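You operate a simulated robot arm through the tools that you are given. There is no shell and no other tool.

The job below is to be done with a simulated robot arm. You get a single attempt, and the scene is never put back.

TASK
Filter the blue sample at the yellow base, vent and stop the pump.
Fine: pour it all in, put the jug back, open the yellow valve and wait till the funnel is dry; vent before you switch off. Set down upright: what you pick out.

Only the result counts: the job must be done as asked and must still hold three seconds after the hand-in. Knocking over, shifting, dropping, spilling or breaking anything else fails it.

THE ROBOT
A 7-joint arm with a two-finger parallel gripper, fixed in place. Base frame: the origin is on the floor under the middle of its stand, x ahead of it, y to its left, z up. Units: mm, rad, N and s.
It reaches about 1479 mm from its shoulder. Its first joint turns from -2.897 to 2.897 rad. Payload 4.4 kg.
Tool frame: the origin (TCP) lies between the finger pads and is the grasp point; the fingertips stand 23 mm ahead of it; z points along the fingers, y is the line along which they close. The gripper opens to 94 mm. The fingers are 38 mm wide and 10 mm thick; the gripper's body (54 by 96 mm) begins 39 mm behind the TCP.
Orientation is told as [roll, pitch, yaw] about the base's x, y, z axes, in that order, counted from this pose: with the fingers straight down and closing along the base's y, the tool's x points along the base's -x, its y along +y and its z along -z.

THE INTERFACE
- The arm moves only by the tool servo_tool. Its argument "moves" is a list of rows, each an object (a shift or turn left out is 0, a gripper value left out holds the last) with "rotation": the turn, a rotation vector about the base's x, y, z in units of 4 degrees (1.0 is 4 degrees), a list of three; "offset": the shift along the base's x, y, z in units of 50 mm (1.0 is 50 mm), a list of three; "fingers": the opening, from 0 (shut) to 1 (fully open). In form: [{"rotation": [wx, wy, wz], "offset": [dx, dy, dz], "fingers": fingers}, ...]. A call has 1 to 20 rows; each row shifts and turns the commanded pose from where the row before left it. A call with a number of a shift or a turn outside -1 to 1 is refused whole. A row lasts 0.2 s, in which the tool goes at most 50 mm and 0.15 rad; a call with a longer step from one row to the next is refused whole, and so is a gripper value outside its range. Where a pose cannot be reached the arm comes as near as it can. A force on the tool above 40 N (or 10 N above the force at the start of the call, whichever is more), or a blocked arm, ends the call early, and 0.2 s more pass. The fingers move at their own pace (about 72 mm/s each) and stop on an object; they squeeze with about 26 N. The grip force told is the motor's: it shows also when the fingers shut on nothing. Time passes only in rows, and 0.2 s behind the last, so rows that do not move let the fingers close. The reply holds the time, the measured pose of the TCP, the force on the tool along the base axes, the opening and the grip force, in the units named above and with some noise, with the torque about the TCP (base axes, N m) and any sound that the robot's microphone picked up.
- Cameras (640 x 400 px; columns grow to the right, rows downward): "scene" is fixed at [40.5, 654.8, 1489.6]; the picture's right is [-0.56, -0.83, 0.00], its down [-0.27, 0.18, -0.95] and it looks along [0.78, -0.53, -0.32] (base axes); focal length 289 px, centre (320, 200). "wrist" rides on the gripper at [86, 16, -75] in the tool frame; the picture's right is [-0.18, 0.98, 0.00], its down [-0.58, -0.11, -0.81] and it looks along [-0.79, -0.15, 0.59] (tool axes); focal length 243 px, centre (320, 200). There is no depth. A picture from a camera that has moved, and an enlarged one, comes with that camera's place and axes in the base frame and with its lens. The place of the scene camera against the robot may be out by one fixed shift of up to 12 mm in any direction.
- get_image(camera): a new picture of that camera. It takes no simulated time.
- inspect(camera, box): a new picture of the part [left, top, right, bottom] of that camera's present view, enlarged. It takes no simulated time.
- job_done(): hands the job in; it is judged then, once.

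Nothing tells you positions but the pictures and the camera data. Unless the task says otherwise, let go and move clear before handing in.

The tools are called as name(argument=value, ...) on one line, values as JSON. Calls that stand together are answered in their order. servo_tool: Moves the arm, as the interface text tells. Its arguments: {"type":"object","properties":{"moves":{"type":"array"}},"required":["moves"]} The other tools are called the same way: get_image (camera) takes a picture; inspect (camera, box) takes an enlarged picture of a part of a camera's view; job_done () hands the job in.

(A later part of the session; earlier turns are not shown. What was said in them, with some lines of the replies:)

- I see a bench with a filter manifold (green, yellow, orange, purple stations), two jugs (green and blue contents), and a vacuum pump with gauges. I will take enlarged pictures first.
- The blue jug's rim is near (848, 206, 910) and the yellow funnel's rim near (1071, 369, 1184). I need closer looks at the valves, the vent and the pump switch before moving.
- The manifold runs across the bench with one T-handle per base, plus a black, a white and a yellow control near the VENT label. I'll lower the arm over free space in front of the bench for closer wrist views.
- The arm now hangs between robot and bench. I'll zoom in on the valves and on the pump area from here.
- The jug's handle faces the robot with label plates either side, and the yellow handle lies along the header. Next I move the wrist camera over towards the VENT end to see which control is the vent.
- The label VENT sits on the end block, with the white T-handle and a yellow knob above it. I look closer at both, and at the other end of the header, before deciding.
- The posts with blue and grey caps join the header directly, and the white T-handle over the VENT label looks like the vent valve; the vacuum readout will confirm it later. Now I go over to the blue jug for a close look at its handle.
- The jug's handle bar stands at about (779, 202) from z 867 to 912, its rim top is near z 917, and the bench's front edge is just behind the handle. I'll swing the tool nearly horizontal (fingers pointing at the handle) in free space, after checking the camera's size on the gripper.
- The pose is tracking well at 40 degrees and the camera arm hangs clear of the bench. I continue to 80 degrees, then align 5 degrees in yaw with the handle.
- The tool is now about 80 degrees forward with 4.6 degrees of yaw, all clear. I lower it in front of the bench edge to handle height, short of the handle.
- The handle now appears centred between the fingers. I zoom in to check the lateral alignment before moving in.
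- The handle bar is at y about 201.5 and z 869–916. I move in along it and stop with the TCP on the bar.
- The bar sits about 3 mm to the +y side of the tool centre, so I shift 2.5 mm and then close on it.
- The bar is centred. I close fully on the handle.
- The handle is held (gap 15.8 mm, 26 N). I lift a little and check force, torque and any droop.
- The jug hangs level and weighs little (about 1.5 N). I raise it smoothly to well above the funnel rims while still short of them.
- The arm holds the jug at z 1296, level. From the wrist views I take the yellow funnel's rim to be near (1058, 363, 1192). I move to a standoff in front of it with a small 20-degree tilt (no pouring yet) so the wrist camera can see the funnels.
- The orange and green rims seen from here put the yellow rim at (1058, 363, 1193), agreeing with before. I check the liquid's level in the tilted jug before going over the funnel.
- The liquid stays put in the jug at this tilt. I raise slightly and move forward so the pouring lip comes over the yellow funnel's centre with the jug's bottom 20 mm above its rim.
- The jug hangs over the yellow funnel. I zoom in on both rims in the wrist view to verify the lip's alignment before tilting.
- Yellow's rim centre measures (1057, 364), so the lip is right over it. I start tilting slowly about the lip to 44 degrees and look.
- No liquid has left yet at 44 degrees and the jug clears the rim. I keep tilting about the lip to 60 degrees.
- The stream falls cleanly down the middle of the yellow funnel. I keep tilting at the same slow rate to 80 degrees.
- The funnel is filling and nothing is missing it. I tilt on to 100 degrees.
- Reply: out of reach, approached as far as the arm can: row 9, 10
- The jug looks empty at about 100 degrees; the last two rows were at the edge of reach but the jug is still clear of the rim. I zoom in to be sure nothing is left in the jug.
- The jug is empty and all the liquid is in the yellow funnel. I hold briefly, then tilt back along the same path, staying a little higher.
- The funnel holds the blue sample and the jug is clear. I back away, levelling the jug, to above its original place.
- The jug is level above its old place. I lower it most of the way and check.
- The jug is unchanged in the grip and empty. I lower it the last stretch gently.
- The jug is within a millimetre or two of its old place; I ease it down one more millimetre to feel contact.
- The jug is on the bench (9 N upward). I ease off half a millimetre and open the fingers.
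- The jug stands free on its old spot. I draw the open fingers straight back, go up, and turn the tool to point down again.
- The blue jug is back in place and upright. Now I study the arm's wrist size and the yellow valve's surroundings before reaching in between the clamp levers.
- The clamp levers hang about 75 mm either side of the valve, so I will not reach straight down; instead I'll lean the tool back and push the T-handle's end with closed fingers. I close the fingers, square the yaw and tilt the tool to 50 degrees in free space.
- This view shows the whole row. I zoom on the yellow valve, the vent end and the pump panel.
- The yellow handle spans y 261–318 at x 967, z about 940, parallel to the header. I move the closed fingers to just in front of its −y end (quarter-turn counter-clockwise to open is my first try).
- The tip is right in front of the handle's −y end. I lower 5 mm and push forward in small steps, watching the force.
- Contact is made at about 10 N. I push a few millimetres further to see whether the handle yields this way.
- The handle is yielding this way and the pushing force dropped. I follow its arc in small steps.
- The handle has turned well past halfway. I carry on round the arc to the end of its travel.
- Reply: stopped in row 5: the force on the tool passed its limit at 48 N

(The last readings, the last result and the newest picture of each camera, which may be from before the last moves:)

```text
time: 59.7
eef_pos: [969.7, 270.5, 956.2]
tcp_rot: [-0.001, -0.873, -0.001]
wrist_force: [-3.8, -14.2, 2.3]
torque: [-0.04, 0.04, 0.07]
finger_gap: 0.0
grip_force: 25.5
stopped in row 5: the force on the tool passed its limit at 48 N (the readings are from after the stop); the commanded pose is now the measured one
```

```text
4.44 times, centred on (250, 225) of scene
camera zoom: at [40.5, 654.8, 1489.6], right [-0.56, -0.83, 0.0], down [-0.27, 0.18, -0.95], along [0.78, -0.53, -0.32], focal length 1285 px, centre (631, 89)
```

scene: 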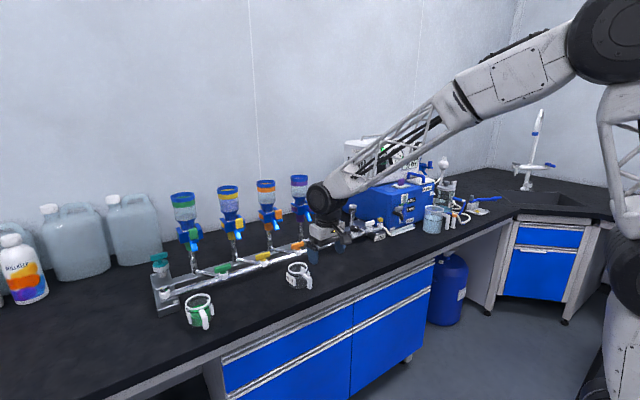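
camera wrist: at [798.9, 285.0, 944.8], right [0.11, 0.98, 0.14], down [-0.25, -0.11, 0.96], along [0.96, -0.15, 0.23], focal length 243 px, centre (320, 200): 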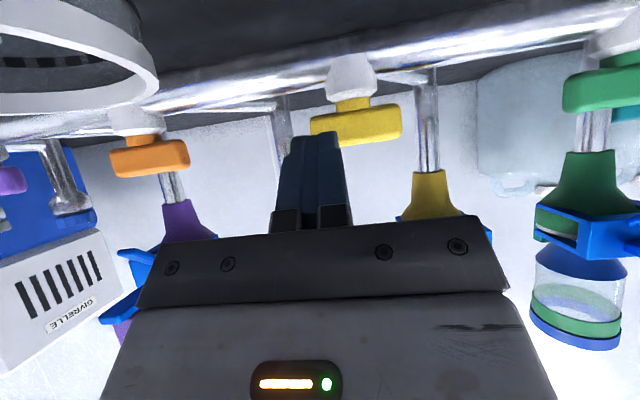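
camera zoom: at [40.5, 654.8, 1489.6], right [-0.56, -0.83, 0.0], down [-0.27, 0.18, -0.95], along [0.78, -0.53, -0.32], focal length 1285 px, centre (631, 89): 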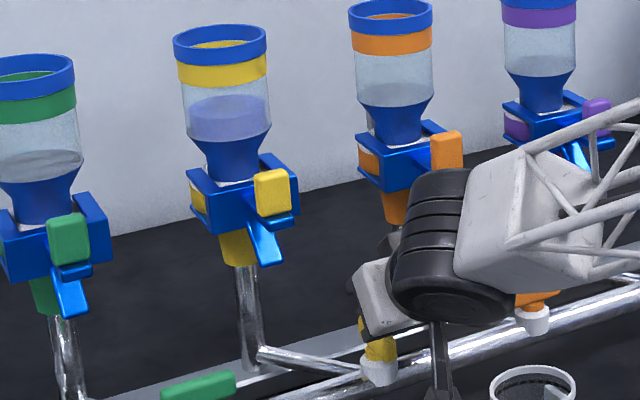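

The yellow handle now stands across the header at its stop – a full quarter turn. I ease off sideways, back away and watch the funnel.

servo_tool(moves=[{"offset": [0, -0.1, 0]}, {"offset": [-0.3, -0.04, 0]}, {"offset": [-0.6, 0, 0.1]}, {"offset": [-0.6, 0, 0.3]}, {"offset": [-0.4, 0, 0.5]}, {"offset": [-0.2, 0, 0.5]}])

inspect(camera="scene", box=[200, 170, 300, 280])

inspect(camera="scene", box=[340, 130, 450, 200])

get_image(camera="wrist")

```text
time: 61.1
eef_pos: [862.4, 262.7, 1028.2]
tcp_rot: [-0.002, -0.872, 0.002]
wrist_force: [-0.4, -1.0, 0.2]
torque: [-0.01, -0.03, -0.01]
finger_gap: 0.0
grip_force: 26.1
```

```text
3.64 times, centred on (250, 225) of scene
camera zoom: at [40.5, 654.8, 1489.6], right [-0.56, -0.83, 0.0], down [-0.27, 0.18, -0.95], along [0.78, -0.53, -0.32], focal length 1051 px, centre (574, 109)
```

zoom: 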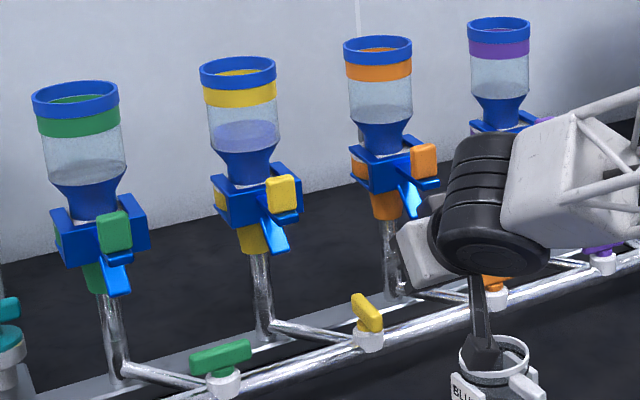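

```text
5.71 times, centred on (395, 165) of scene
camera zoom: at [40.5, 654.8, 1489.6], right [-0.56, -0.83, 0.0], down [-0.27, 0.18, -0.95], along [0.78, -0.53, -0.32], focal length 1652 px, centre (-109, 400)
```

zoom: 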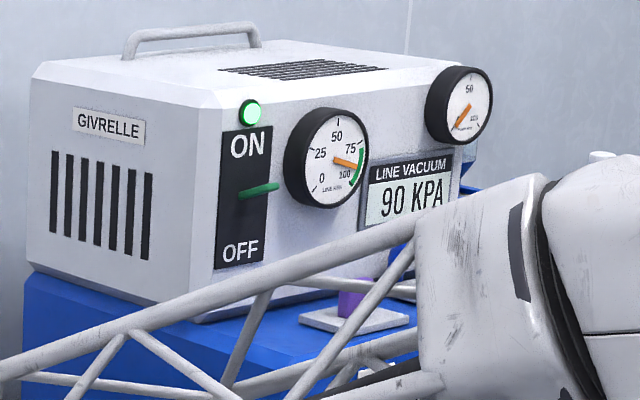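

```text
taken
camera wrist: at [748.0, 279.7, 1009.3], right [0.12, 0.98, 0.14], down [-0.24, -0.11, 0.96], along [0.96, -0.15, 0.23], focal length 243 px, centre (320, 200)
```

wrist: 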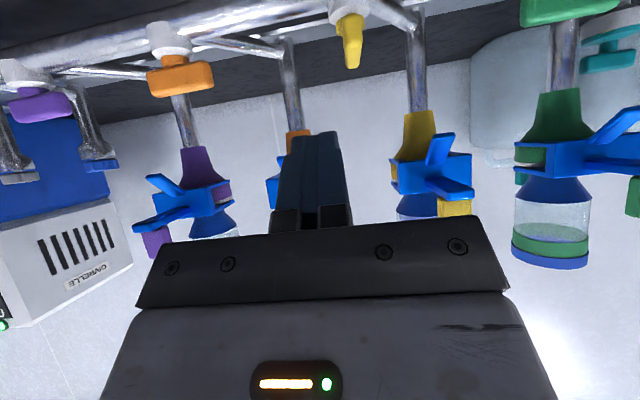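

Blue liquid is draining through the yellow filter and the vacuum holds at 90 kPa. While it drains I carry the closed fingers over to the vent end at a safe height.

servo_tool(moves=[{"offset": [-0.1, -0.4, 0]}, {"offset": [0, -0.9, 0]}, {"offset": [0, -0.9, 0]}, {"offset": [0, -0.9, 0]}, {"offset": [0, -0.9, 0]}, {"offset": [0, -0.9, 0]}, {"offset": [0, -0.9, 0]}, {"offset": [0, -0.9, 0]}, {"offset": [0, -0.9, 0]}, {"offset": [0, -0.9, 0]}, {"offset": [0, -0.9, 0]}, {"offset": [0, -0.9, 0]}, {"offset": [0, -0.33, 0]}])

inspect(camera="scene", box=[190, 170, 310, 280])

get_image(camera="wrist")

get_image(camera="scene")

```text
time: 63.9
eef_pos: [859.0, -270.7, 1025.0]
tcp_rot: [0.001, -0.873, -0.001]
wrist_force: [0.1, 0.1, -0.2]
torque: [0.01, -0.03, -0.01]
finger_gap: 0.0
grip_force: 26.2
```

```text
3.64 times, centred on (250, 225) of scene
camera zoom: at [40.5, 654.8, 1489.6], right [-0.56, -0.83, 0.0], down [-0.27, 0.18, -0.95], along [0.78, -0.53, -0.32], focal length 1051 px, centre (574, 109)
```

zoom: 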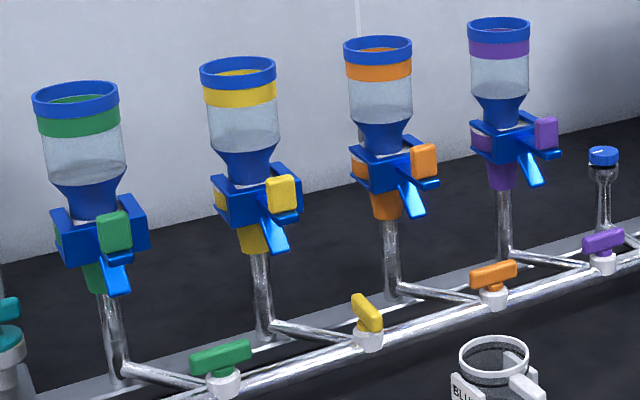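

```text
taken
camera wrist: at [745.2, -254.3, 1007.1], right [0.12, 0.98, 0.14], down [-0.24, -0.11, 0.96], along [0.96, -0.15, 0.23], focal length 243 px, centre (320, 200)
```

wrist: 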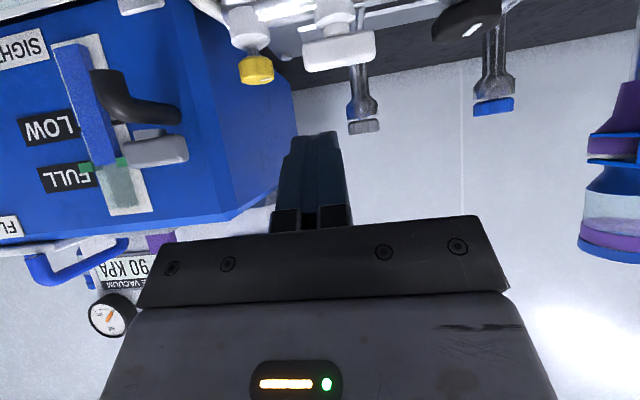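

```text
taken
```

scene: 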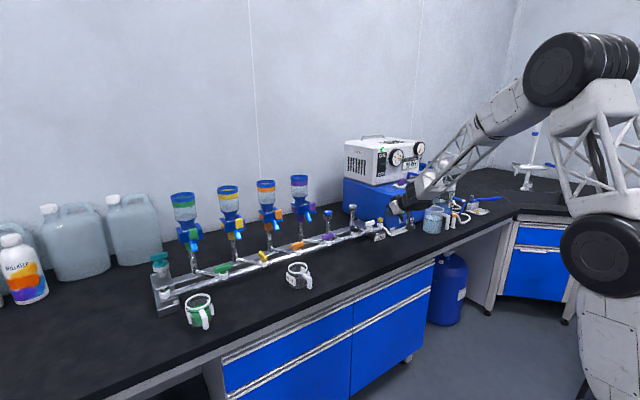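

The clear part of the yellow funnel now looks as empty as its neighbours. I wait a few more seconds to be sure it is dry, then check again.

servo_tool(moves=[{}, {}, {}, {}, {}, {}, {}, {}, {}, {}, {}, {}, {}, {}, {}, {}, {}, {}, {}, {}])

inspect(camera="scene", box=[205, 175, 285, 225])

inspect(camera="scene", box=[340, 130, 440, 240])

```text
time: 68.1
eef_pos: [858.7, -271.0, 1024.2]
tcp_rot: [0.001, -0.873, 0.001]
wrist_force: [0.8, 0.2, -0.2]
torque: [-0.04, 0.01, -0.01]
finger_gap: 0.1
grip_force: 26.1
```

```text
8.00 times, centred on (245, 200) of scene
camera zoom: at [40.5, 654.8, 1489.6], right [-0.56, -0.83, 0.0], down [-0.27, 0.18, -0.95], along [0.78, -0.53, -0.32], focal length 2313 px, centre (920, 200)
```

zoom: 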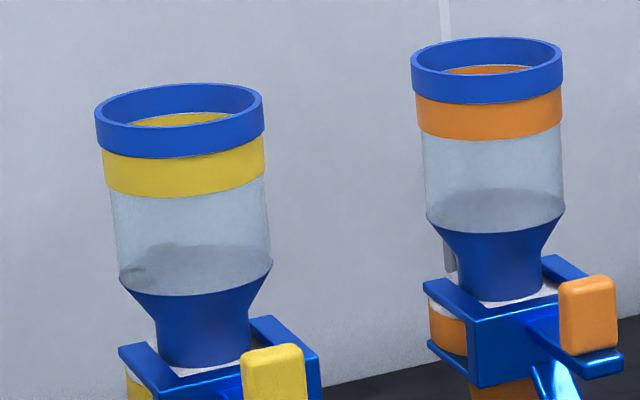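

```text
3.64 times, centred on (390, 185) of scene
camera zoom: at [40.5, 654.8, 1489.6], right [-0.56, -0.83, 0.0], down [-0.27, 0.18, -0.95], along [0.78, -0.53, -0.32], focal length 1051 px, centre (66, 254)
```

zoom: 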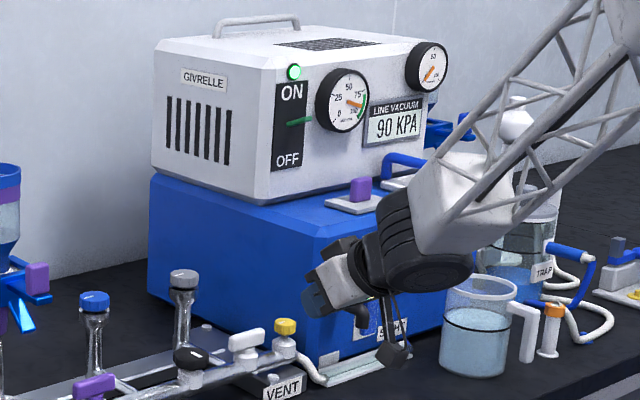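

The yellow funnel looks exactly as it did when empty, and the line still reads 90 kPa. Next is the vent; I zoom in on the white T-handle to place it exactly.

inspect(camera="wrist", box=[220, 0, 420, 140])

```text
2.86 times, centred on (320, 70) of wrist
camera zoom: at [745.2, -254.0, 1007.3], right [0.12, 0.98, 0.14], down [-0.24, -0.11, 0.96], along [0.96, -0.15, 0.23], focal length 693 px, centre (320, 571)
```

zoom: 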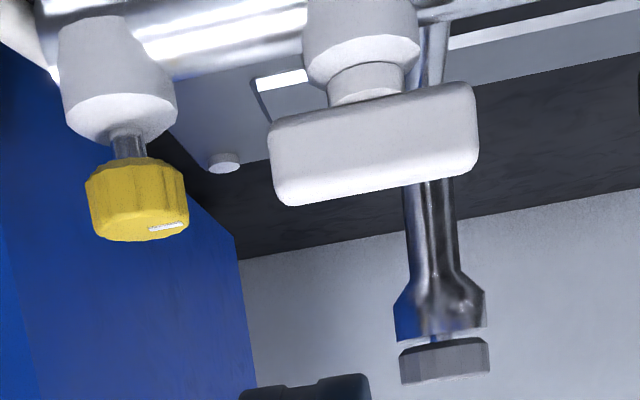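

The white handle spans y −285 to −226 at x 962, z 940. I bring the closed tip in front of its −y end, then touch it.

servo_tool(moves=[{"offset": [0.5, -0.04, -0.4]}, {"offset": [0.4, -0.04, -0.4]}, {"offset": [0.172, 0, -0.4]}, {"offset": [0, 0, -0.13]}, {}])

inspect(camera="wrist", box=[220, 20, 420, 180])

inspect(camera="scene", box=[340, 180, 440, 250])

```text
time: 69.3
eef_pos: [911.6, -270.5, 961.4]
tcp_rot: [-0.001, -0.871, 0.001]
wrist_force: [-0.8, -0.6, 0.7]
torque: [-0.01, 0.01, 0.0]
finger_gap: 0.0
grip_force: 25.9
```

```text
2.50 times, centred on (320, 100) of wrist
camera zoom: at [798.3, -254.5, 942.5], right [0.12, 0.98, 0.14], down [-0.24, -0.11, 0.96], along [0.96, -0.15, 0.23], focal length 606 px, centre (320, 450)
```

zoom: 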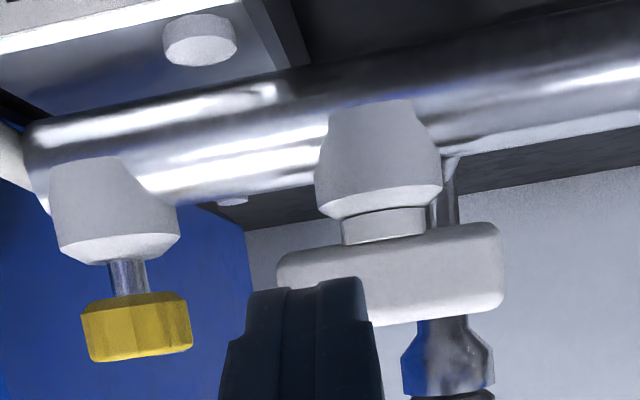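

```text
5.71 times, centred on (390, 215) of scene
camera zoom: at [40.5, 654.8, 1489.6], right [-0.56, -0.83, 0.0], down [-0.27, 0.18, -0.95], along [0.78, -0.53, -0.32], focal length 1652 px, centre (-80, 114)
```

zoom: 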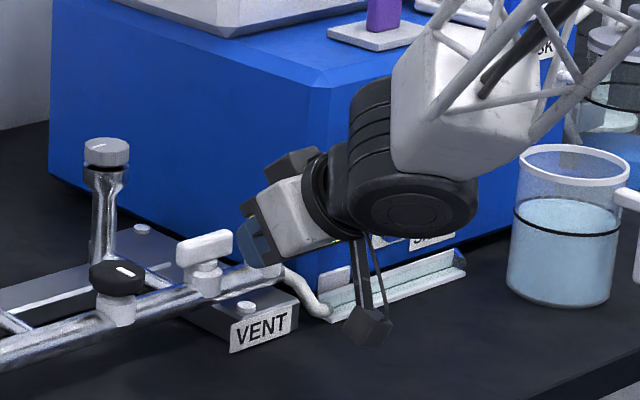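

The tip is slightly too close to the pivot and a bit high; I shift 3 mm outward and 4 mm down, then push in small steps.

servo_tool(moves=[{"offset": [0.1, -0.06, -0.08]}, {"offset": [0.15, 0, 0]}, {"offset": [0.1, 0, 0]}, {"offset": [0.06, 0, 0]}, {"offset": [0.06, 0, 0]}])

inspect(camera="wrist", box=[240, 20, 440, 180])

```text
time: 70.5
eef_pos: [938.5, -276.8, 955.4]
tcp_rot: [0.0, -0.875, -0.001]
wrist_force: [-8.7, -7.7, 5.5]
torque: [-0.01, -0.13, -0.1]
finger_gap: 0.0
grip_force: 25.5
```

```text
2.50 times, centred on (340, 100) of wrist
camera zoom: at [823.4, -259.4, 938.2], right [0.12, 0.98, 0.14], down [-0.25, -0.11, 0.96], along [0.96, -0.15, 0.23], focal length 606 px, centre (270, 450)
```

zoom: 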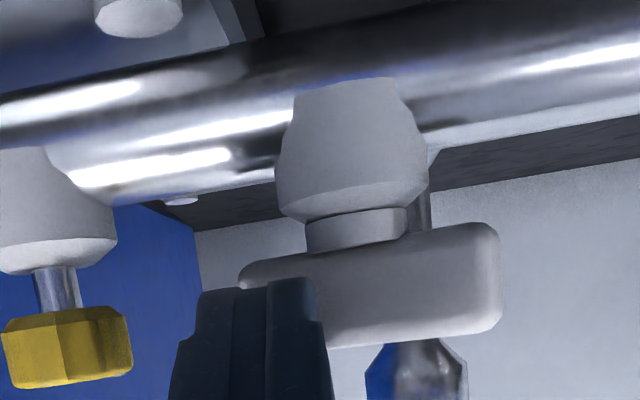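

The white handle is turning the same way as the yellow one did. I follow a bit further and check the vacuum reading.

servo_tool(moves=[{"offset": [0.06, -0.03, 0]}, {"offset": [0.06, -0.02, 0]}, {"offset": [0.06, 0, 0]}, {}])

inspect(camera="wrist", box=[240, 20, 440, 180])

inspect(camera="scene", box=[340, 130, 440, 240])

```text
time: 71.5
eef_pos: [946.2, -277.3, 954.4]
tcp_rot: [0.001, -0.874, 0.002]
wrist_force: [0.3, -0.5, -0.1]
torque: [0.03, 0.0, 0.02]
finger_gap: 0.0
grip_force: 25.8
```

```text
2.50 times, centred on (340, 100) of wrist
camera zoom: at [831.9, -260.7, 936.7], right [0.12, 0.98, 0.14], down [-0.24, -0.11, 0.96], along [0.96, -0.15, 0.23], focal length 606 px, centre (270, 450)
```

zoom: 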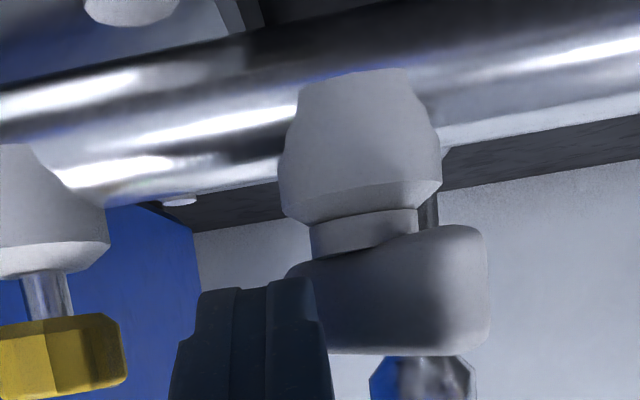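

```text
3.64 times, centred on (390, 185) of scene
camera zoom: at [40.5, 654.8, 1489.6], right [-0.56, -0.83, 0.0], down [-0.27, 0.18, -0.95], along [0.78, -0.53, -0.32], focal length 1051 px, centre (66, 254)
```

zoom: 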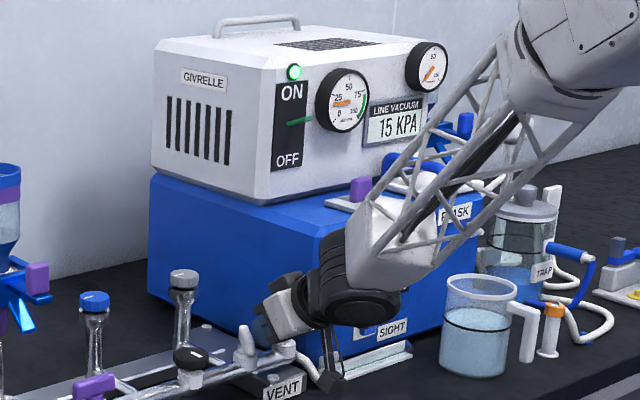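

The line vacuum fell from 90 to 15 kPa, so the white handle is the vent. I finish its quarter turn.

servo_tool(moves=[{"offset": [0.075, -0.02, 0]}, {"offset": [0.075, 0, 0]}, {"offset": [0.075, 0.03, 0]}, {"offset": [0.07, 0.04, 0]}, {"offset": [0.03, 0.03, 0]}, {}])

inspect(camera="wrist", box=[240, 20, 440, 180])

inspect(camera="scene", box=[340, 130, 440, 240])

```text
time: 72.9
eef_pos: [961.0, -276.2, 954.8]
tcp_rot: [-0.001, -0.873, 0.0]
wrist_force: [-10.2, -36.2, -8.7]
torque: [-1.09, 0.26, -0.03]
finger_gap: 0.3
grip_force: 26.3
```

```text
2.50 times, centred on (340, 100) of wrist
camera zoom: at [846.9, -259.1, 937.1], right [0.12, 0.98, 0.14], down [-0.24, -0.11, 0.96], along [0.96, -0.15, 0.23], focal length 606 px, centre (270, 450)
```

zoom: 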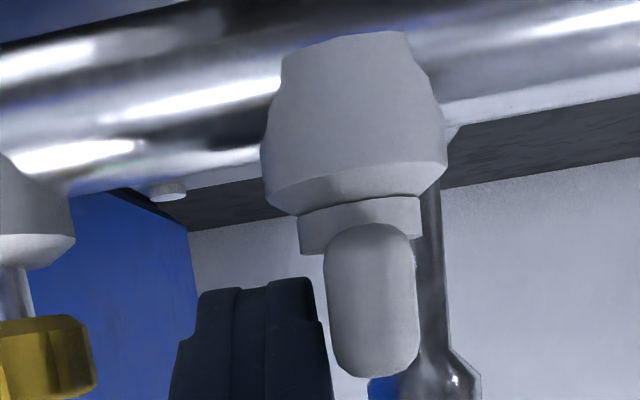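

```text
3.64 times, centred on (390, 185) of scene
camera zoom: at [40.5, 654.8, 1489.6], right [-0.56, -0.83, 0.0], down [-0.27, 0.18, -0.95], along [0.78, -0.53, -0.32], focal length 1051 px, centre (66, 254)
```

zoom: 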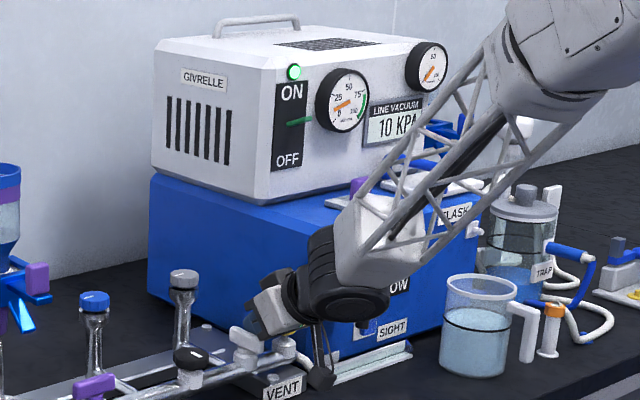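

The vent stands fully open and the line is down to about 10 kPa. I ease off, back away and go up to look at the pump's switch panel.

servo_tool(moves=[{"offset": [0, -0.12, 0]}, {"offset": [-0.4, -0.02, 0]}, {"offset": [-0.7, 0, 0.1]}, {"offset": [-0.7, 0, 0.3]}, {"offset": [-0.3, 0, 0.8]}, {"offset": [0.163, -0.546, 0.749]}, {"offset": [0.163, -0.546, 0.749]}, {"offset": [0.163, -0.546, 0.749]}, {"offset": [0.163, -0.546, 0.749]}, {"offset": [0.163, -0.546, 0.749]}, {"offset": [0.163, -0.546, 0.749]}, {"offset": [0.163, -0.546, 0.749]}])

get_image(camera="wrist")

get_image(camera="scene")

```text
time: 75.5
eef_pos: [914.0, -471.5, 1277.4]
tcp_rot: [0.001, -0.873, 0.0]
wrist_force: [0.0, 0.2, 0.0]
torque: [-0.02, -0.03, 0.0]
finger_gap: 0.0
grip_force: 26.7
```

```text
taken
camera wrist: at [799.8, -456.7, 1260.6], right [0.12, 0.98, 0.14], down [-0.24, -0.11, 0.96], along [0.96, -0.15, 0.23], focal length 243 px, centre (320, 200)
```

wrist: 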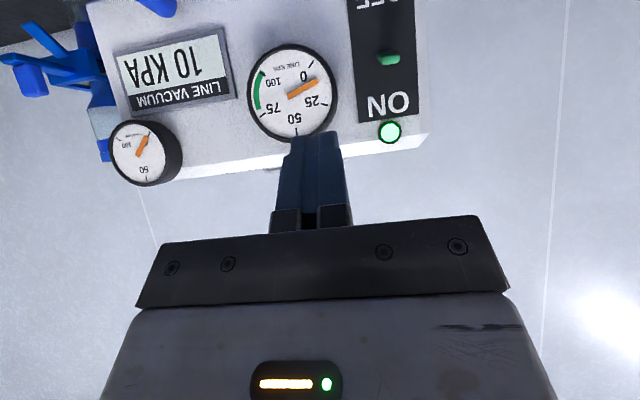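

```text
taken
```

scene: 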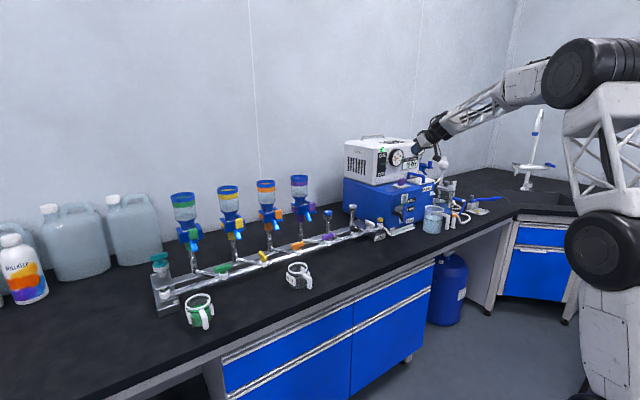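

The panel is in view: the green lever between OFF (low) and ON (high), lamp lit, line at 10 kPa. I zoom in to place the lever.

inspect(camera="wrist", box=[310, 0, 470, 160])

inspect(camera="scene", box=[350, 135, 430, 185])

```text
2.50 times, centred on (390, 80) of wrist
camera zoom: at [799.8, -456.7, 1260.6], right [0.12, 0.98, 0.14], down [-0.24, -0.11, 0.96], along [0.96, -0.15, 0.23], focal length 606 px, centre (145, 500)
```

zoom: 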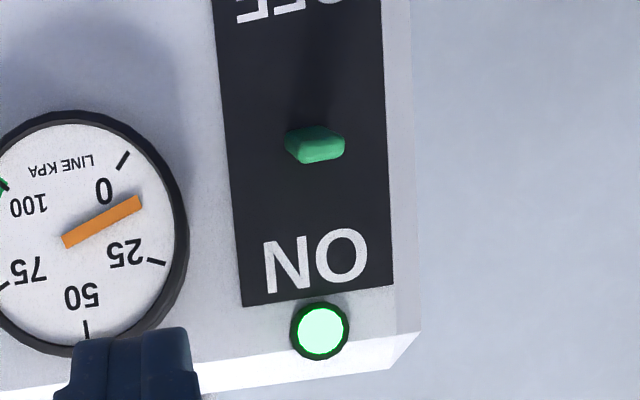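

```text
8.00 times, centred on (390, 160) of scene
camera zoom: at [40.5, 654.8, 1489.6], right [-0.56, -0.83, 0.0], down [-0.27, 0.18, -0.95], along [0.78, -0.53, -0.32], focal length 2313 px, centre (-240, 520)
```

zoom: 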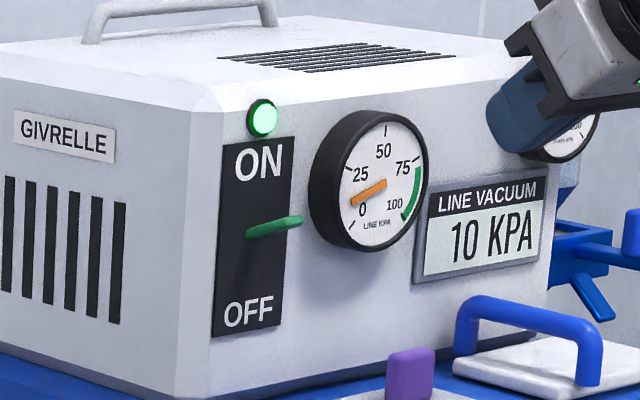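

The lever's tip is at about (1023, −419, 1204), its root at (1062, −414, 1190), so ON is tilted up and OFF should be down. I steepen the tool a little and bring the closed tip just above the lever.

servo_tool(moves=[{"rotation": [0, 1, 0]}, {"rotation": [0, 1, 0]}, {"rotation": [0, 1, 0]}, {"rotation": [0, 1, 0]}, {"offset": [0.3, 0.3, -0.1]}, {"offset": [0.45, 0.3, -0.12]}, {"offset": [0.5, 0.25, -0.12]}, {"offset": [0.45, 0.15, -0.12]}, {"offset": [0.3, 0.07, -0.12]}, {}])

get_image(camera="wrist")

inspect(camera="scene", box=[350, 125, 450, 190])

```text
time: 77.7
eef_pos: [1012.1, -417.7, 1249.2]
tcp_rot: [0.001, -0.594, -0.003]
wrist_force: [0.2, 0.9, 0.6]
torque: [-0.03, -0.01, 0.0]
finger_gap: 0.0
grip_force: 26.1
```

```text
taken
camera wrist: at [897.8, -401.1, 1263.6], right [0.15, 0.98, 0.1], down [0.03, -0.11, 0.99], along [0.99, -0.15, -0.05], focal length 243 px, centre (320, 200)
```

wrist: 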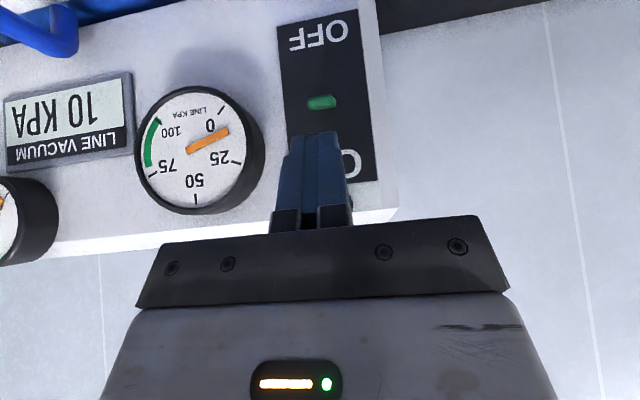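

```text
6.15 times, centred on (400, 158) of scene
camera zoom: at [40.5, 654.8, 1489.6], right [-0.56, -0.83, 0.0], down [-0.27, 0.18, -0.95], along [0.78, -0.53, -0.32], focal length 1779 px, centre (-172, 462)
```

zoom: 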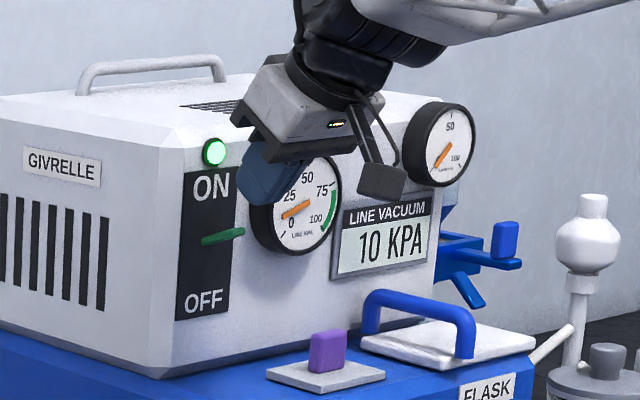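

The tip sits about 20 mm above the lever, aligned with it. I press straight down in small steps.

servo_tool(moves=[{"offset": [0.04, 0.02, -0.2]}, {"offset": [0, 0, -0.1]}, {"offset": [0, 0, -0.1]}, {"offset": [0, 0, -0.08]}, {"offset": [0, 0, -0.08]}])

inspect(camera="scene", box=[350, 125, 450, 190])

inspect(camera="wrist", box=[260, 20, 420, 160])

```text
time: 78.9
eef_pos: [1014.6, -417.1, 1220.6]
tcp_rot: [0.0, -0.592, -0.001]
wrist_force: [0.1, 0.8, -0.6]
torque: [-0.01, 0.0, -0.03]
finger_gap: 0.0
grip_force: 26.0
```

```text
6.15 times, centred on (400, 158) of scene
camera zoom: at [40.5, 654.8, 1489.6], right [-0.56, -0.83, 0.0], down [-0.27, 0.18, -0.95], along [0.78, -0.53, -0.32], focal length 1779 px, centre (-172, 462)
```

zoom: 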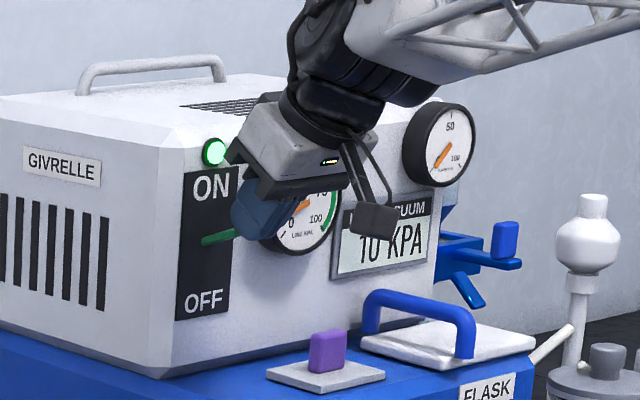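

```text
2.86 times, centred on (340, 90) of wrist
camera zoom: at [900.4, -400.6, 1235.1], right [0.15, 0.98, 0.1], down [0.03, -0.11, 0.99], along [0.99, -0.15, -0.05], focal length 693 px, centre (263, 514)
```

zoom: 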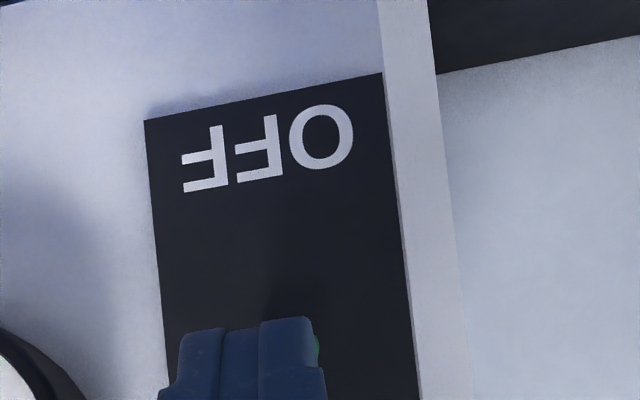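

No resistance yet; I press on down a few more millimetres.

servo_tool(moves=[{"offset": [0, 0.02, -0.08]}, {"offset": [0, 0, -0.08]}, {"offset": [0, 0, -0.08]}, {}])

inspect(camera="scene", box=[360, 130, 420, 180])

inspect(camera="wrist", box=[260, 20, 420, 160])

```text
time: 79.5
eef_pos: [1015.2, -416.8, 1217.7]
tcp_rot: [-0.004, -0.598, 0.002]
wrist_force: [-8.7, 0.9, 4.7]
torque: [0.03, 0.07, 0.05]
finger_gap: 0.0
grip_force: 25.4
stopped in row 3: the force on the tool passed its limit at 49 N (the readings are from after the stop); the commanded pose is now the measured one
```

```text
8.00 times, centred on (390, 155) of scene
camera zoom: at [40.5, 654.8, 1489.6], right [-0.56, -0.83, 0.0], down [-0.27, 0.18, -0.95], along [0.78, -0.53, -0.32], focal length 2313 px, centre (-240, 560)
```

zoom: 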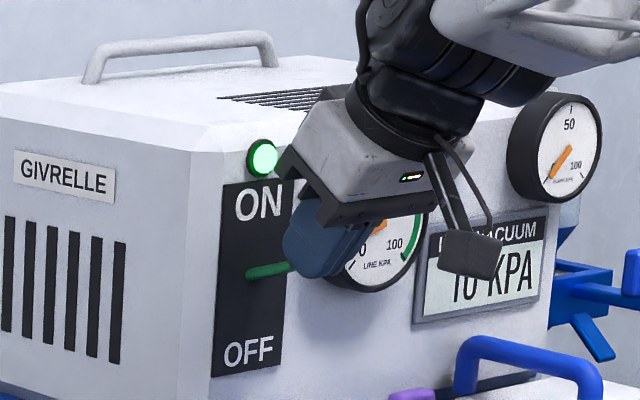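

```text
2.86 times, centred on (340, 90) of wrist
camera zoom: at [900.1, -399.8, 1231.1], right [0.15, 0.98, 0.1], down [0.03, -0.11, 0.99], along [0.99, -0.15, -0.04], focal length 693 px, centre (263, 514)
```

zoom: 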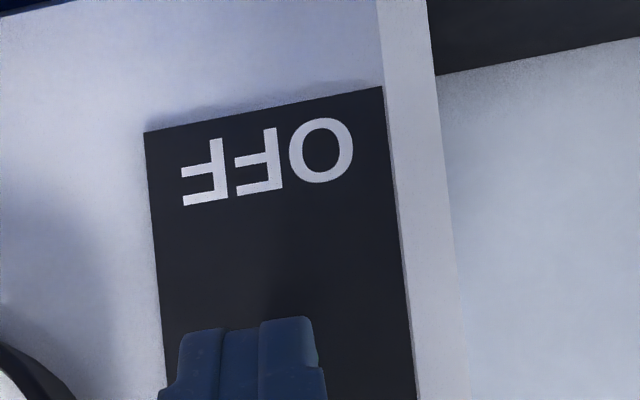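

The tip met the lever's end head-on because the lever is about 10 mm deeper than I thought (tip near x 1034, panel near x 1073); nothing moved. I back off up and away, lay the tool nearly level and will press down with the fingers' underside instead.

servo_tool(moves=[{"offset": [-0.1, 0, 0.2]}, {"offset": [-0.3, 0, 0.4]}, {"offset": [-0.5, 0, 0.2]}, {"offset": [-0.4, 0, 0], "rotation": [0, -1, 0]}, {"rotation": [0, -1, 0]}, {"rotation": [0, -1, 0]}, {"rotation": [0, -1, 0]}, {"rotation": [0, -1, 0]}, {"rotation": [0, -1, 0]}, {"rotation": [0, -1, 0]}, {"rotation": [0, -1, 0]}, {"rotation": [0, -1, 0]}, {"rotation": [0, -1, 0]}, {"rotation": [0, -1, 0]}, {"rotation": [0, -0.5, 0]}, {}])

get_image(camera="wrist")

inspect(camera="scene", box=[350, 125, 450, 190])

```text
time: 82.9
eef_pos: [950.6, -415.8, 1255.8]
tcp_rot: [-0.007, -1.4, 0.006]
wrist_force: [-0.5, 1.4, -0.4]
torque: [-0.03, 0.01, 0.02]
finger_gap: 0.1
grip_force: 25.9
```

```text
taken
camera wrist: at [860.8, -399.5, 1184.3], right [0.03, 0.98, 0.18], down [-0.7, -0.11, 0.71], along [0.72, -0.15, 0.68], focal length 243 px, centre (320, 200)
```

wrist: 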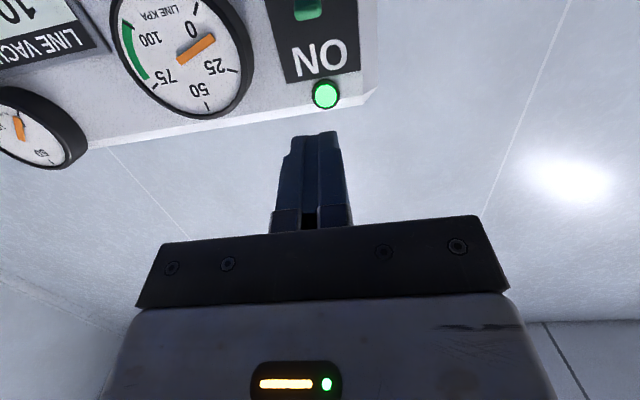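

```text
6.15 times, centred on (400, 158) of scene
camera zoom: at [40.5, 654.8, 1489.6], right [-0.56, -0.83, 0.0], down [-0.27, 0.18, -0.95], along [0.78, -0.53, -0.32], focal length 1779 px, centre (-172, 462)
```

zoom: 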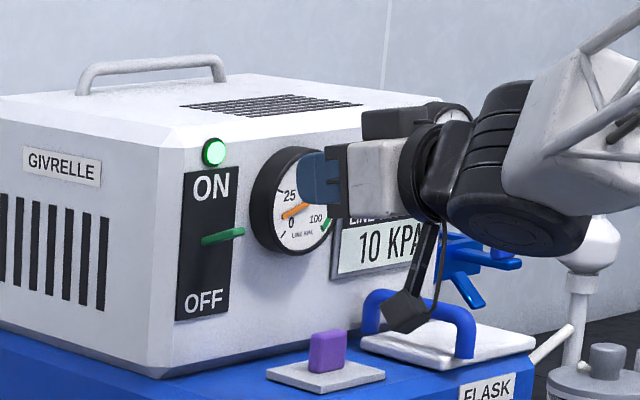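

The lamp measures at (1067, −415, 1262), confirming the panel near x 1072 and the lever tip near (1034, −415, 1202). I advance over the lever and check from the scene camera.

servo_tool(moves=[{"offset": [0.4, 0, -0.1]}, {"offset": [0.5, 0, -0.08]}, {"offset": [0.4, 0, -0.06]}, {"offset": [0.148, 0, -0.02]}, {}])

inspect(camera="scene", box=[350, 125, 450, 190])

get_image(camera="wrist")

```text
time: 84.1
eef_pos: [1022.6, -416.1, 1245.3]
tcp_rot: [-0.005, -1.402, 0.006]
wrist_force: [-0.2, -0.9, -0.6]
torque: [-0.01, -0.01, -0.01]
finger_gap: 0.1
grip_force: 25.9
```

```text
6.15 times, centred on (400, 158) of scene
camera zoom: at [40.5, 654.8, 1489.6], right [-0.56, -0.83, 0.0], down [-0.27, 0.18, -0.95], along [0.78, -0.53, -0.32], focal length 1779 px, centre (-172, 462)
```

zoom: 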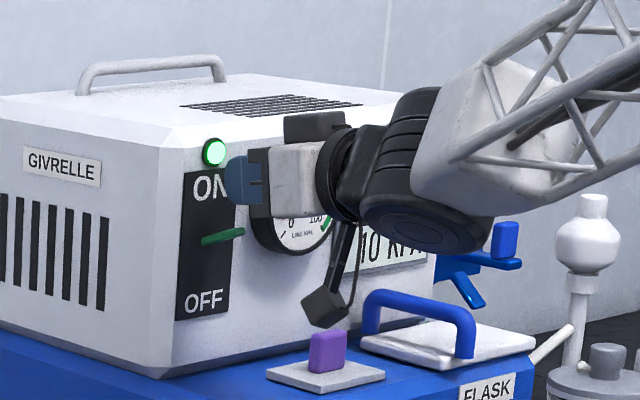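

```text
taken
camera wrist: at [934.3, -399.8, 1172.5], right [0.03, 0.98, 0.18], down [-0.7, -0.11, 0.71], along [0.72, -0.15, 0.68], focal length 243 px, centre (320, 200)
```

wrist: 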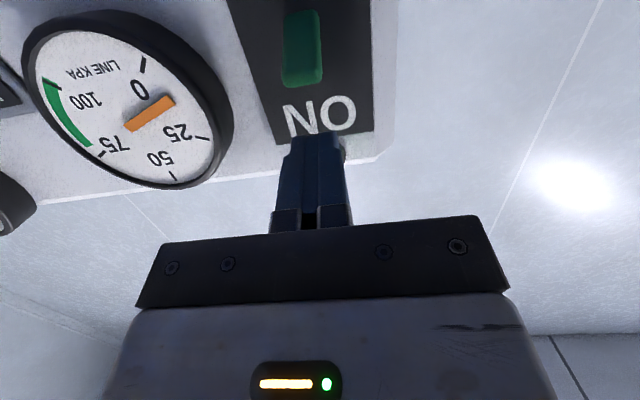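

The fingers now lie above the lever, aligned in y. I press down until the switch goes over.

servo_tool(moves=[{"offset": [0, 0, -0.2]}, {"offset": [0, 0, -0.12]}, {"offset": [0, 0, -0.08]}, {"offset": [0, 0, -0.08]}, {"offset": [0, 0, -0.08]}, {}])

inspect(camera="scene", box=[350, 125, 450, 190])

inspect(camera="wrist", box=[220, 0, 400, 150])

```text
time: 85.5
eef_pos: [1022.1, -415.2, 1214.3]
tcp_rot: [-0.005, -1.399, 0.004]
wrist_force: [0.1, -0.9, -0.7]
torque: [0.03, 0.0, 0.02]
finger_gap: 0.3
grip_force: 26.2
```

```text
6.15 times, centred on (400, 158) of scene
camera zoom: at [40.5, 654.8, 1489.6], right [-0.56, -0.83, 0.0], down [-0.27, 0.18, -0.95], along [0.78, -0.53, -0.32], focal length 1779 px, centre (-172, 462)
```

zoom: 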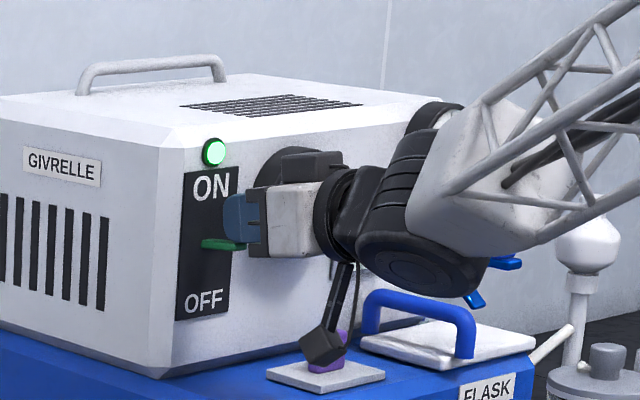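

```text
2.67 times, centred on (310, 75) of wrist
camera zoom: at [932.7, -399.3, 1142.5], right [0.03, 0.98, 0.18], down [-0.7, -0.11, 0.71], along [0.72, -0.15, 0.68], focal length 647 px, centre (347, 533)
```

zoom: 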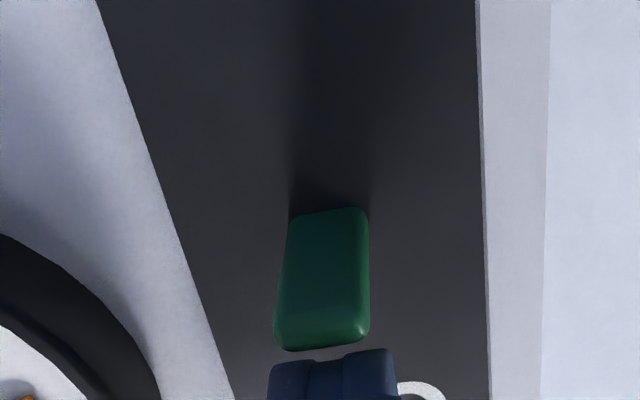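

The lever has started to swing down with the lamp still lit. I press further.

servo_tool(moves=[{"offset": [0, 0, -0.08]}, {"offset": [0, 0, -0.08]}, {"offset": [0, 0, -0.08]}, {}])

inspect(camera="scene", box=[350, 125, 450, 190])

inspect(camera="wrist", box=[220, 0, 400, 150])

```text
time: 86.5
eef_pos: [1023.0, -415.0, 1202.6]
tcp_rot: [-0.006, -1.399, 0.003]
wrist_force: [0.0, 0.3, 0.5]
torque: [-0.03, 0.0, 0.03]
finger_gap: 0.0
grip_force: 26.2
```

```text
6.15 times, centred on (400, 158) of scene
camera zoom: at [40.5, 654.8, 1489.6], right [-0.56, -0.83, 0.0], down [-0.27, 0.18, -0.95], along [0.78, -0.53, -0.32], focal length 1779 px, centre (-172, 462)
```

zoom: 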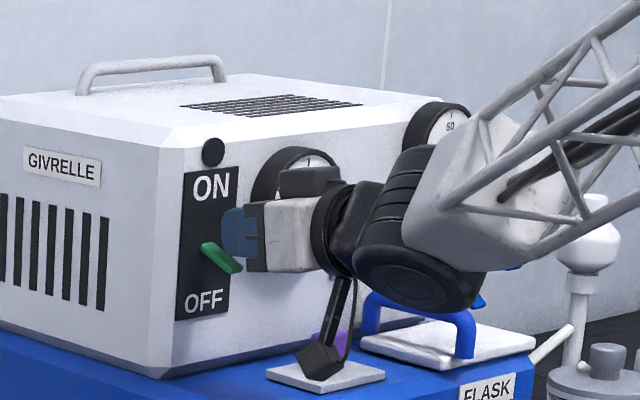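

```text
2.67 times, centred on (310, 75) of wrist
camera zoom: at [933.1, -398.5, 1131.2], right [0.03, 0.98, 0.18], down [-0.7, -0.11, 0.71], along [0.72, -0.15, 0.68], focal length 647 px, centre (347, 533)
```

zoom: 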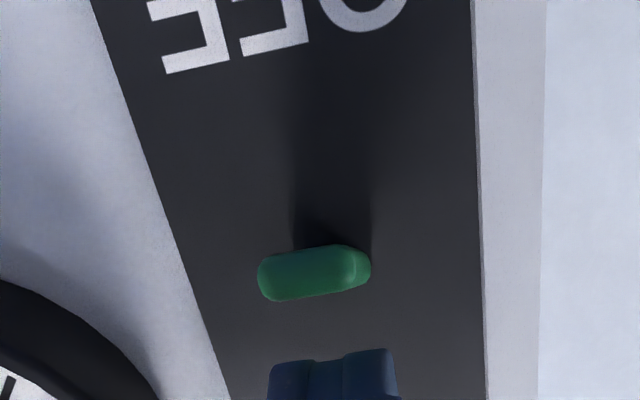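

The lever snapped down and the lamp went dark: the pump is off. I withdraw the fingers back and up, then verify everything.

servo_tool(moves=[{"offset": [-0.2, 0, 0.1]}, {"offset": [-0.6, 0, 0.1]}, {"offset": [-0.8, 0, 0.2]}, {"offset": [-0.8, 0, 0.3]}, {"offset": [-0.8, 0.1, 0.4]}, {"offset": [-0.8, 0.1, 0.4]}, {"offset": [-0.5, 0.1, 0.4]}, {}])

get_image(camera="scene")

inspect(camera="scene", box=[340, 125, 460, 240])

inspect(camera="scene", box=[150, 170, 340, 330])

get_image(camera="wrist")

```text
time: 88.3
eef_pos: [799.5, -400.7, 1296.7]
tcp_rot: [-0.004, -1.399, 0.005]
wrist_force: [-0.7, -0.1, -0.4]
torque: [-0.01, -0.03, -0.04]
finger_gap: 0.3
grip_force: 26.0
```

```text
taken
```

scene: 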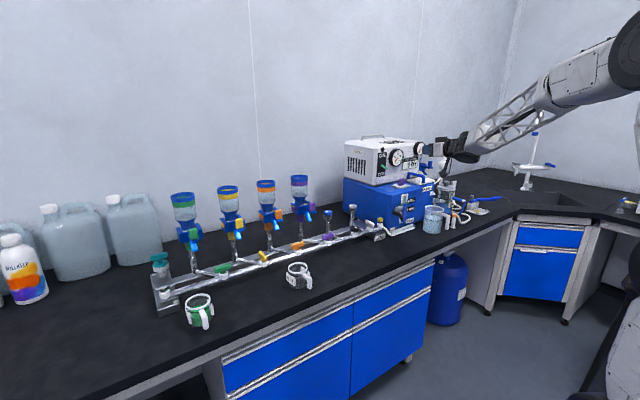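

```text
3.48 times, centred on (400, 182) of scene
camera zoom: at [40.5, 654.8, 1489.6], right [-0.56, -0.83, 0.0], down [-0.27, 0.18, -0.95], along [0.78, -0.53, -0.32], focal length 1006 px, centre (42, 261)
```

zoom: 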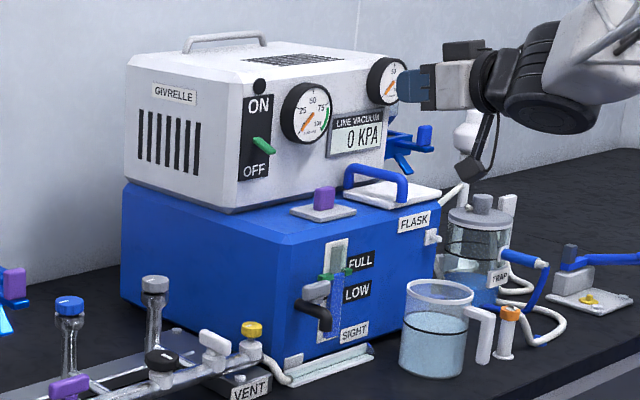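

```text
2.50 times, centred on (245, 250) of scene
camera zoom: at [40.5, 654.8, 1489.6], right [-0.56, -0.83, 0.0], down [-0.27, 0.18, -0.95], along [0.78, -0.53, -0.32], focal length 723 px, centre (508, 75)
```

zoom: 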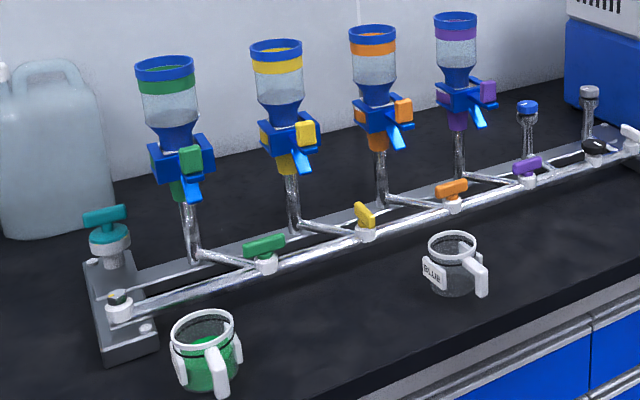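

```text
taken
camera wrist: at [710.6, -384.8, 1224.8], right [0.03, 0.98, 0.18], down [-0.7, -0.11, 0.71], along [0.72, -0.15, 0.68], focal length 243 px, centre (320, 200)
```

wrist: 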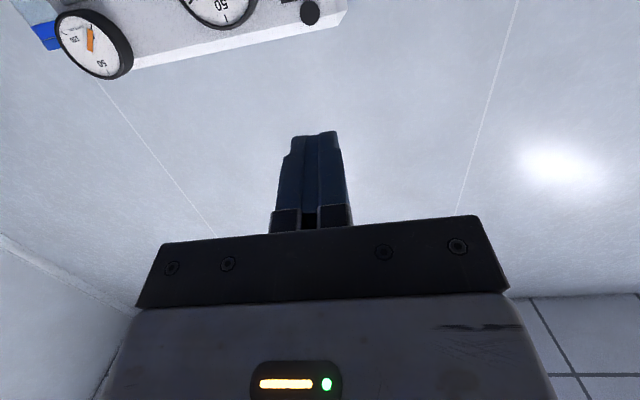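

The readout shows 0 kPa with the lamp off, the vent and yellow valve open, and the jug back upright. I take a last close look at the gauges, the funnel and the jug.

inspect(camera="scene", box=[355, 135, 435, 190])

inspect(camera="scene", box=[205, 175, 285, 235])

inspect(camera="scene", box=[230, 235, 330, 297])

inspect(camera="scene", box=[345, 200, 393, 245])

```text
7.27 times, centred on (395, 162) of scene
camera zoom: at [40.5, 654.8, 1489.6], right [-0.56, -0.83, 0.0], down [-0.27, 0.18, -0.95], along [0.78, -0.53, -0.32], focal length 2103 px, centre (-226, 473)
```

zoom: 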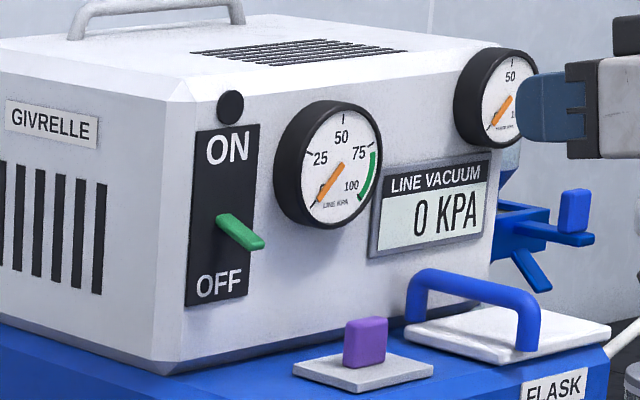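

```text
6.67 times, centred on (245, 205) of scene
camera zoom: at [40.5, 654.8, 1489.6], right [-0.56, -0.83, 0.0], down [-0.27, 0.18, -0.95], along [0.78, -0.53, -0.32], focal length 1927 px, centre (820, 167)
```

zoom: 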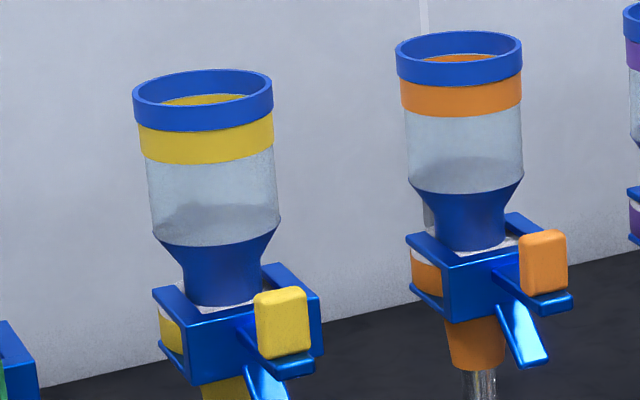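

```text
6.40 times, centred on (280, 266) of scene
camera zoom: at [40.5, 654.8, 1489.6], right [-0.56, -0.83, 0.0], down [-0.27, 0.18, -0.95], along [0.78, -0.53, -0.32], focal length 1850 px, centre (576, -222)
```

zoom: 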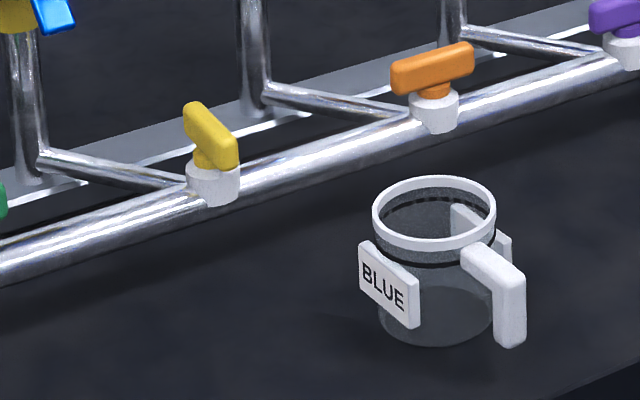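

```text
8.89 times, centred on (369, 222) of scene
camera zoom: at [40.5, 654.8, 1489.6], right [-0.56, -0.83, 0.0], down [-0.27, 0.18, -0.95], along [0.78, -0.53, -0.32], focal length 2570 px, centre (-116, 0)
```

zoom: 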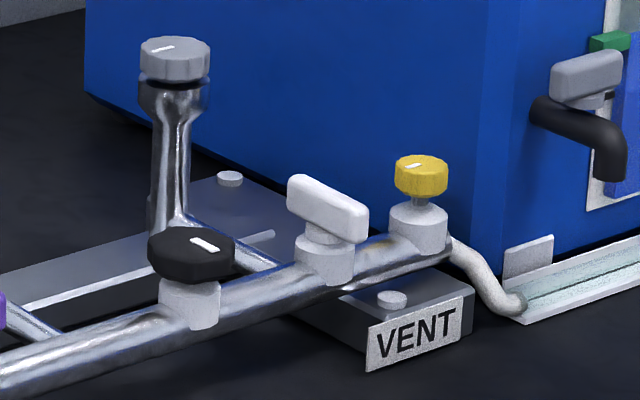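

All checks pass. The sample was filtered through the dry yellow funnel, the jug stands empty and upright in its place, the vent is open at 0 kPa and the pump is off. The gripper holds nothing and is clear, so I hand in.

job_done()

```text
The job is handed in.
```

The blue sample has been filtered at the yellow base, the line is vented and the pump is off. The job is handed in, but I have no verdict on it yet.

- **Pour:** I emptied the whole jug into the yellow funnel, and I saw no spill. The jug is back upright within a millimetre or two of where it stood.
- **Filtering:** I opened the yellow valve a full quarter turn. I waited until the funnel looked exactly as it did when empty, with the line still at 90 kPa.
- **Venting:** The VENT label sits between the white T-handle and a yellow knob, so I took the white handle to be the vent. The line vacuum fell from 90 kPa as soon as I turned it, reaching 10 kPa at fully open.
- **Pump:** I pushed the switch down to OFF after venting. The lamp went out and the line reads 0 kPa.

On my first try at the switch, the fingers hit the end of the lever, and the move stopped at the force limit (49 N). The lever did not move, and the second try worked. The gripper is closed, empty and clear of everything.
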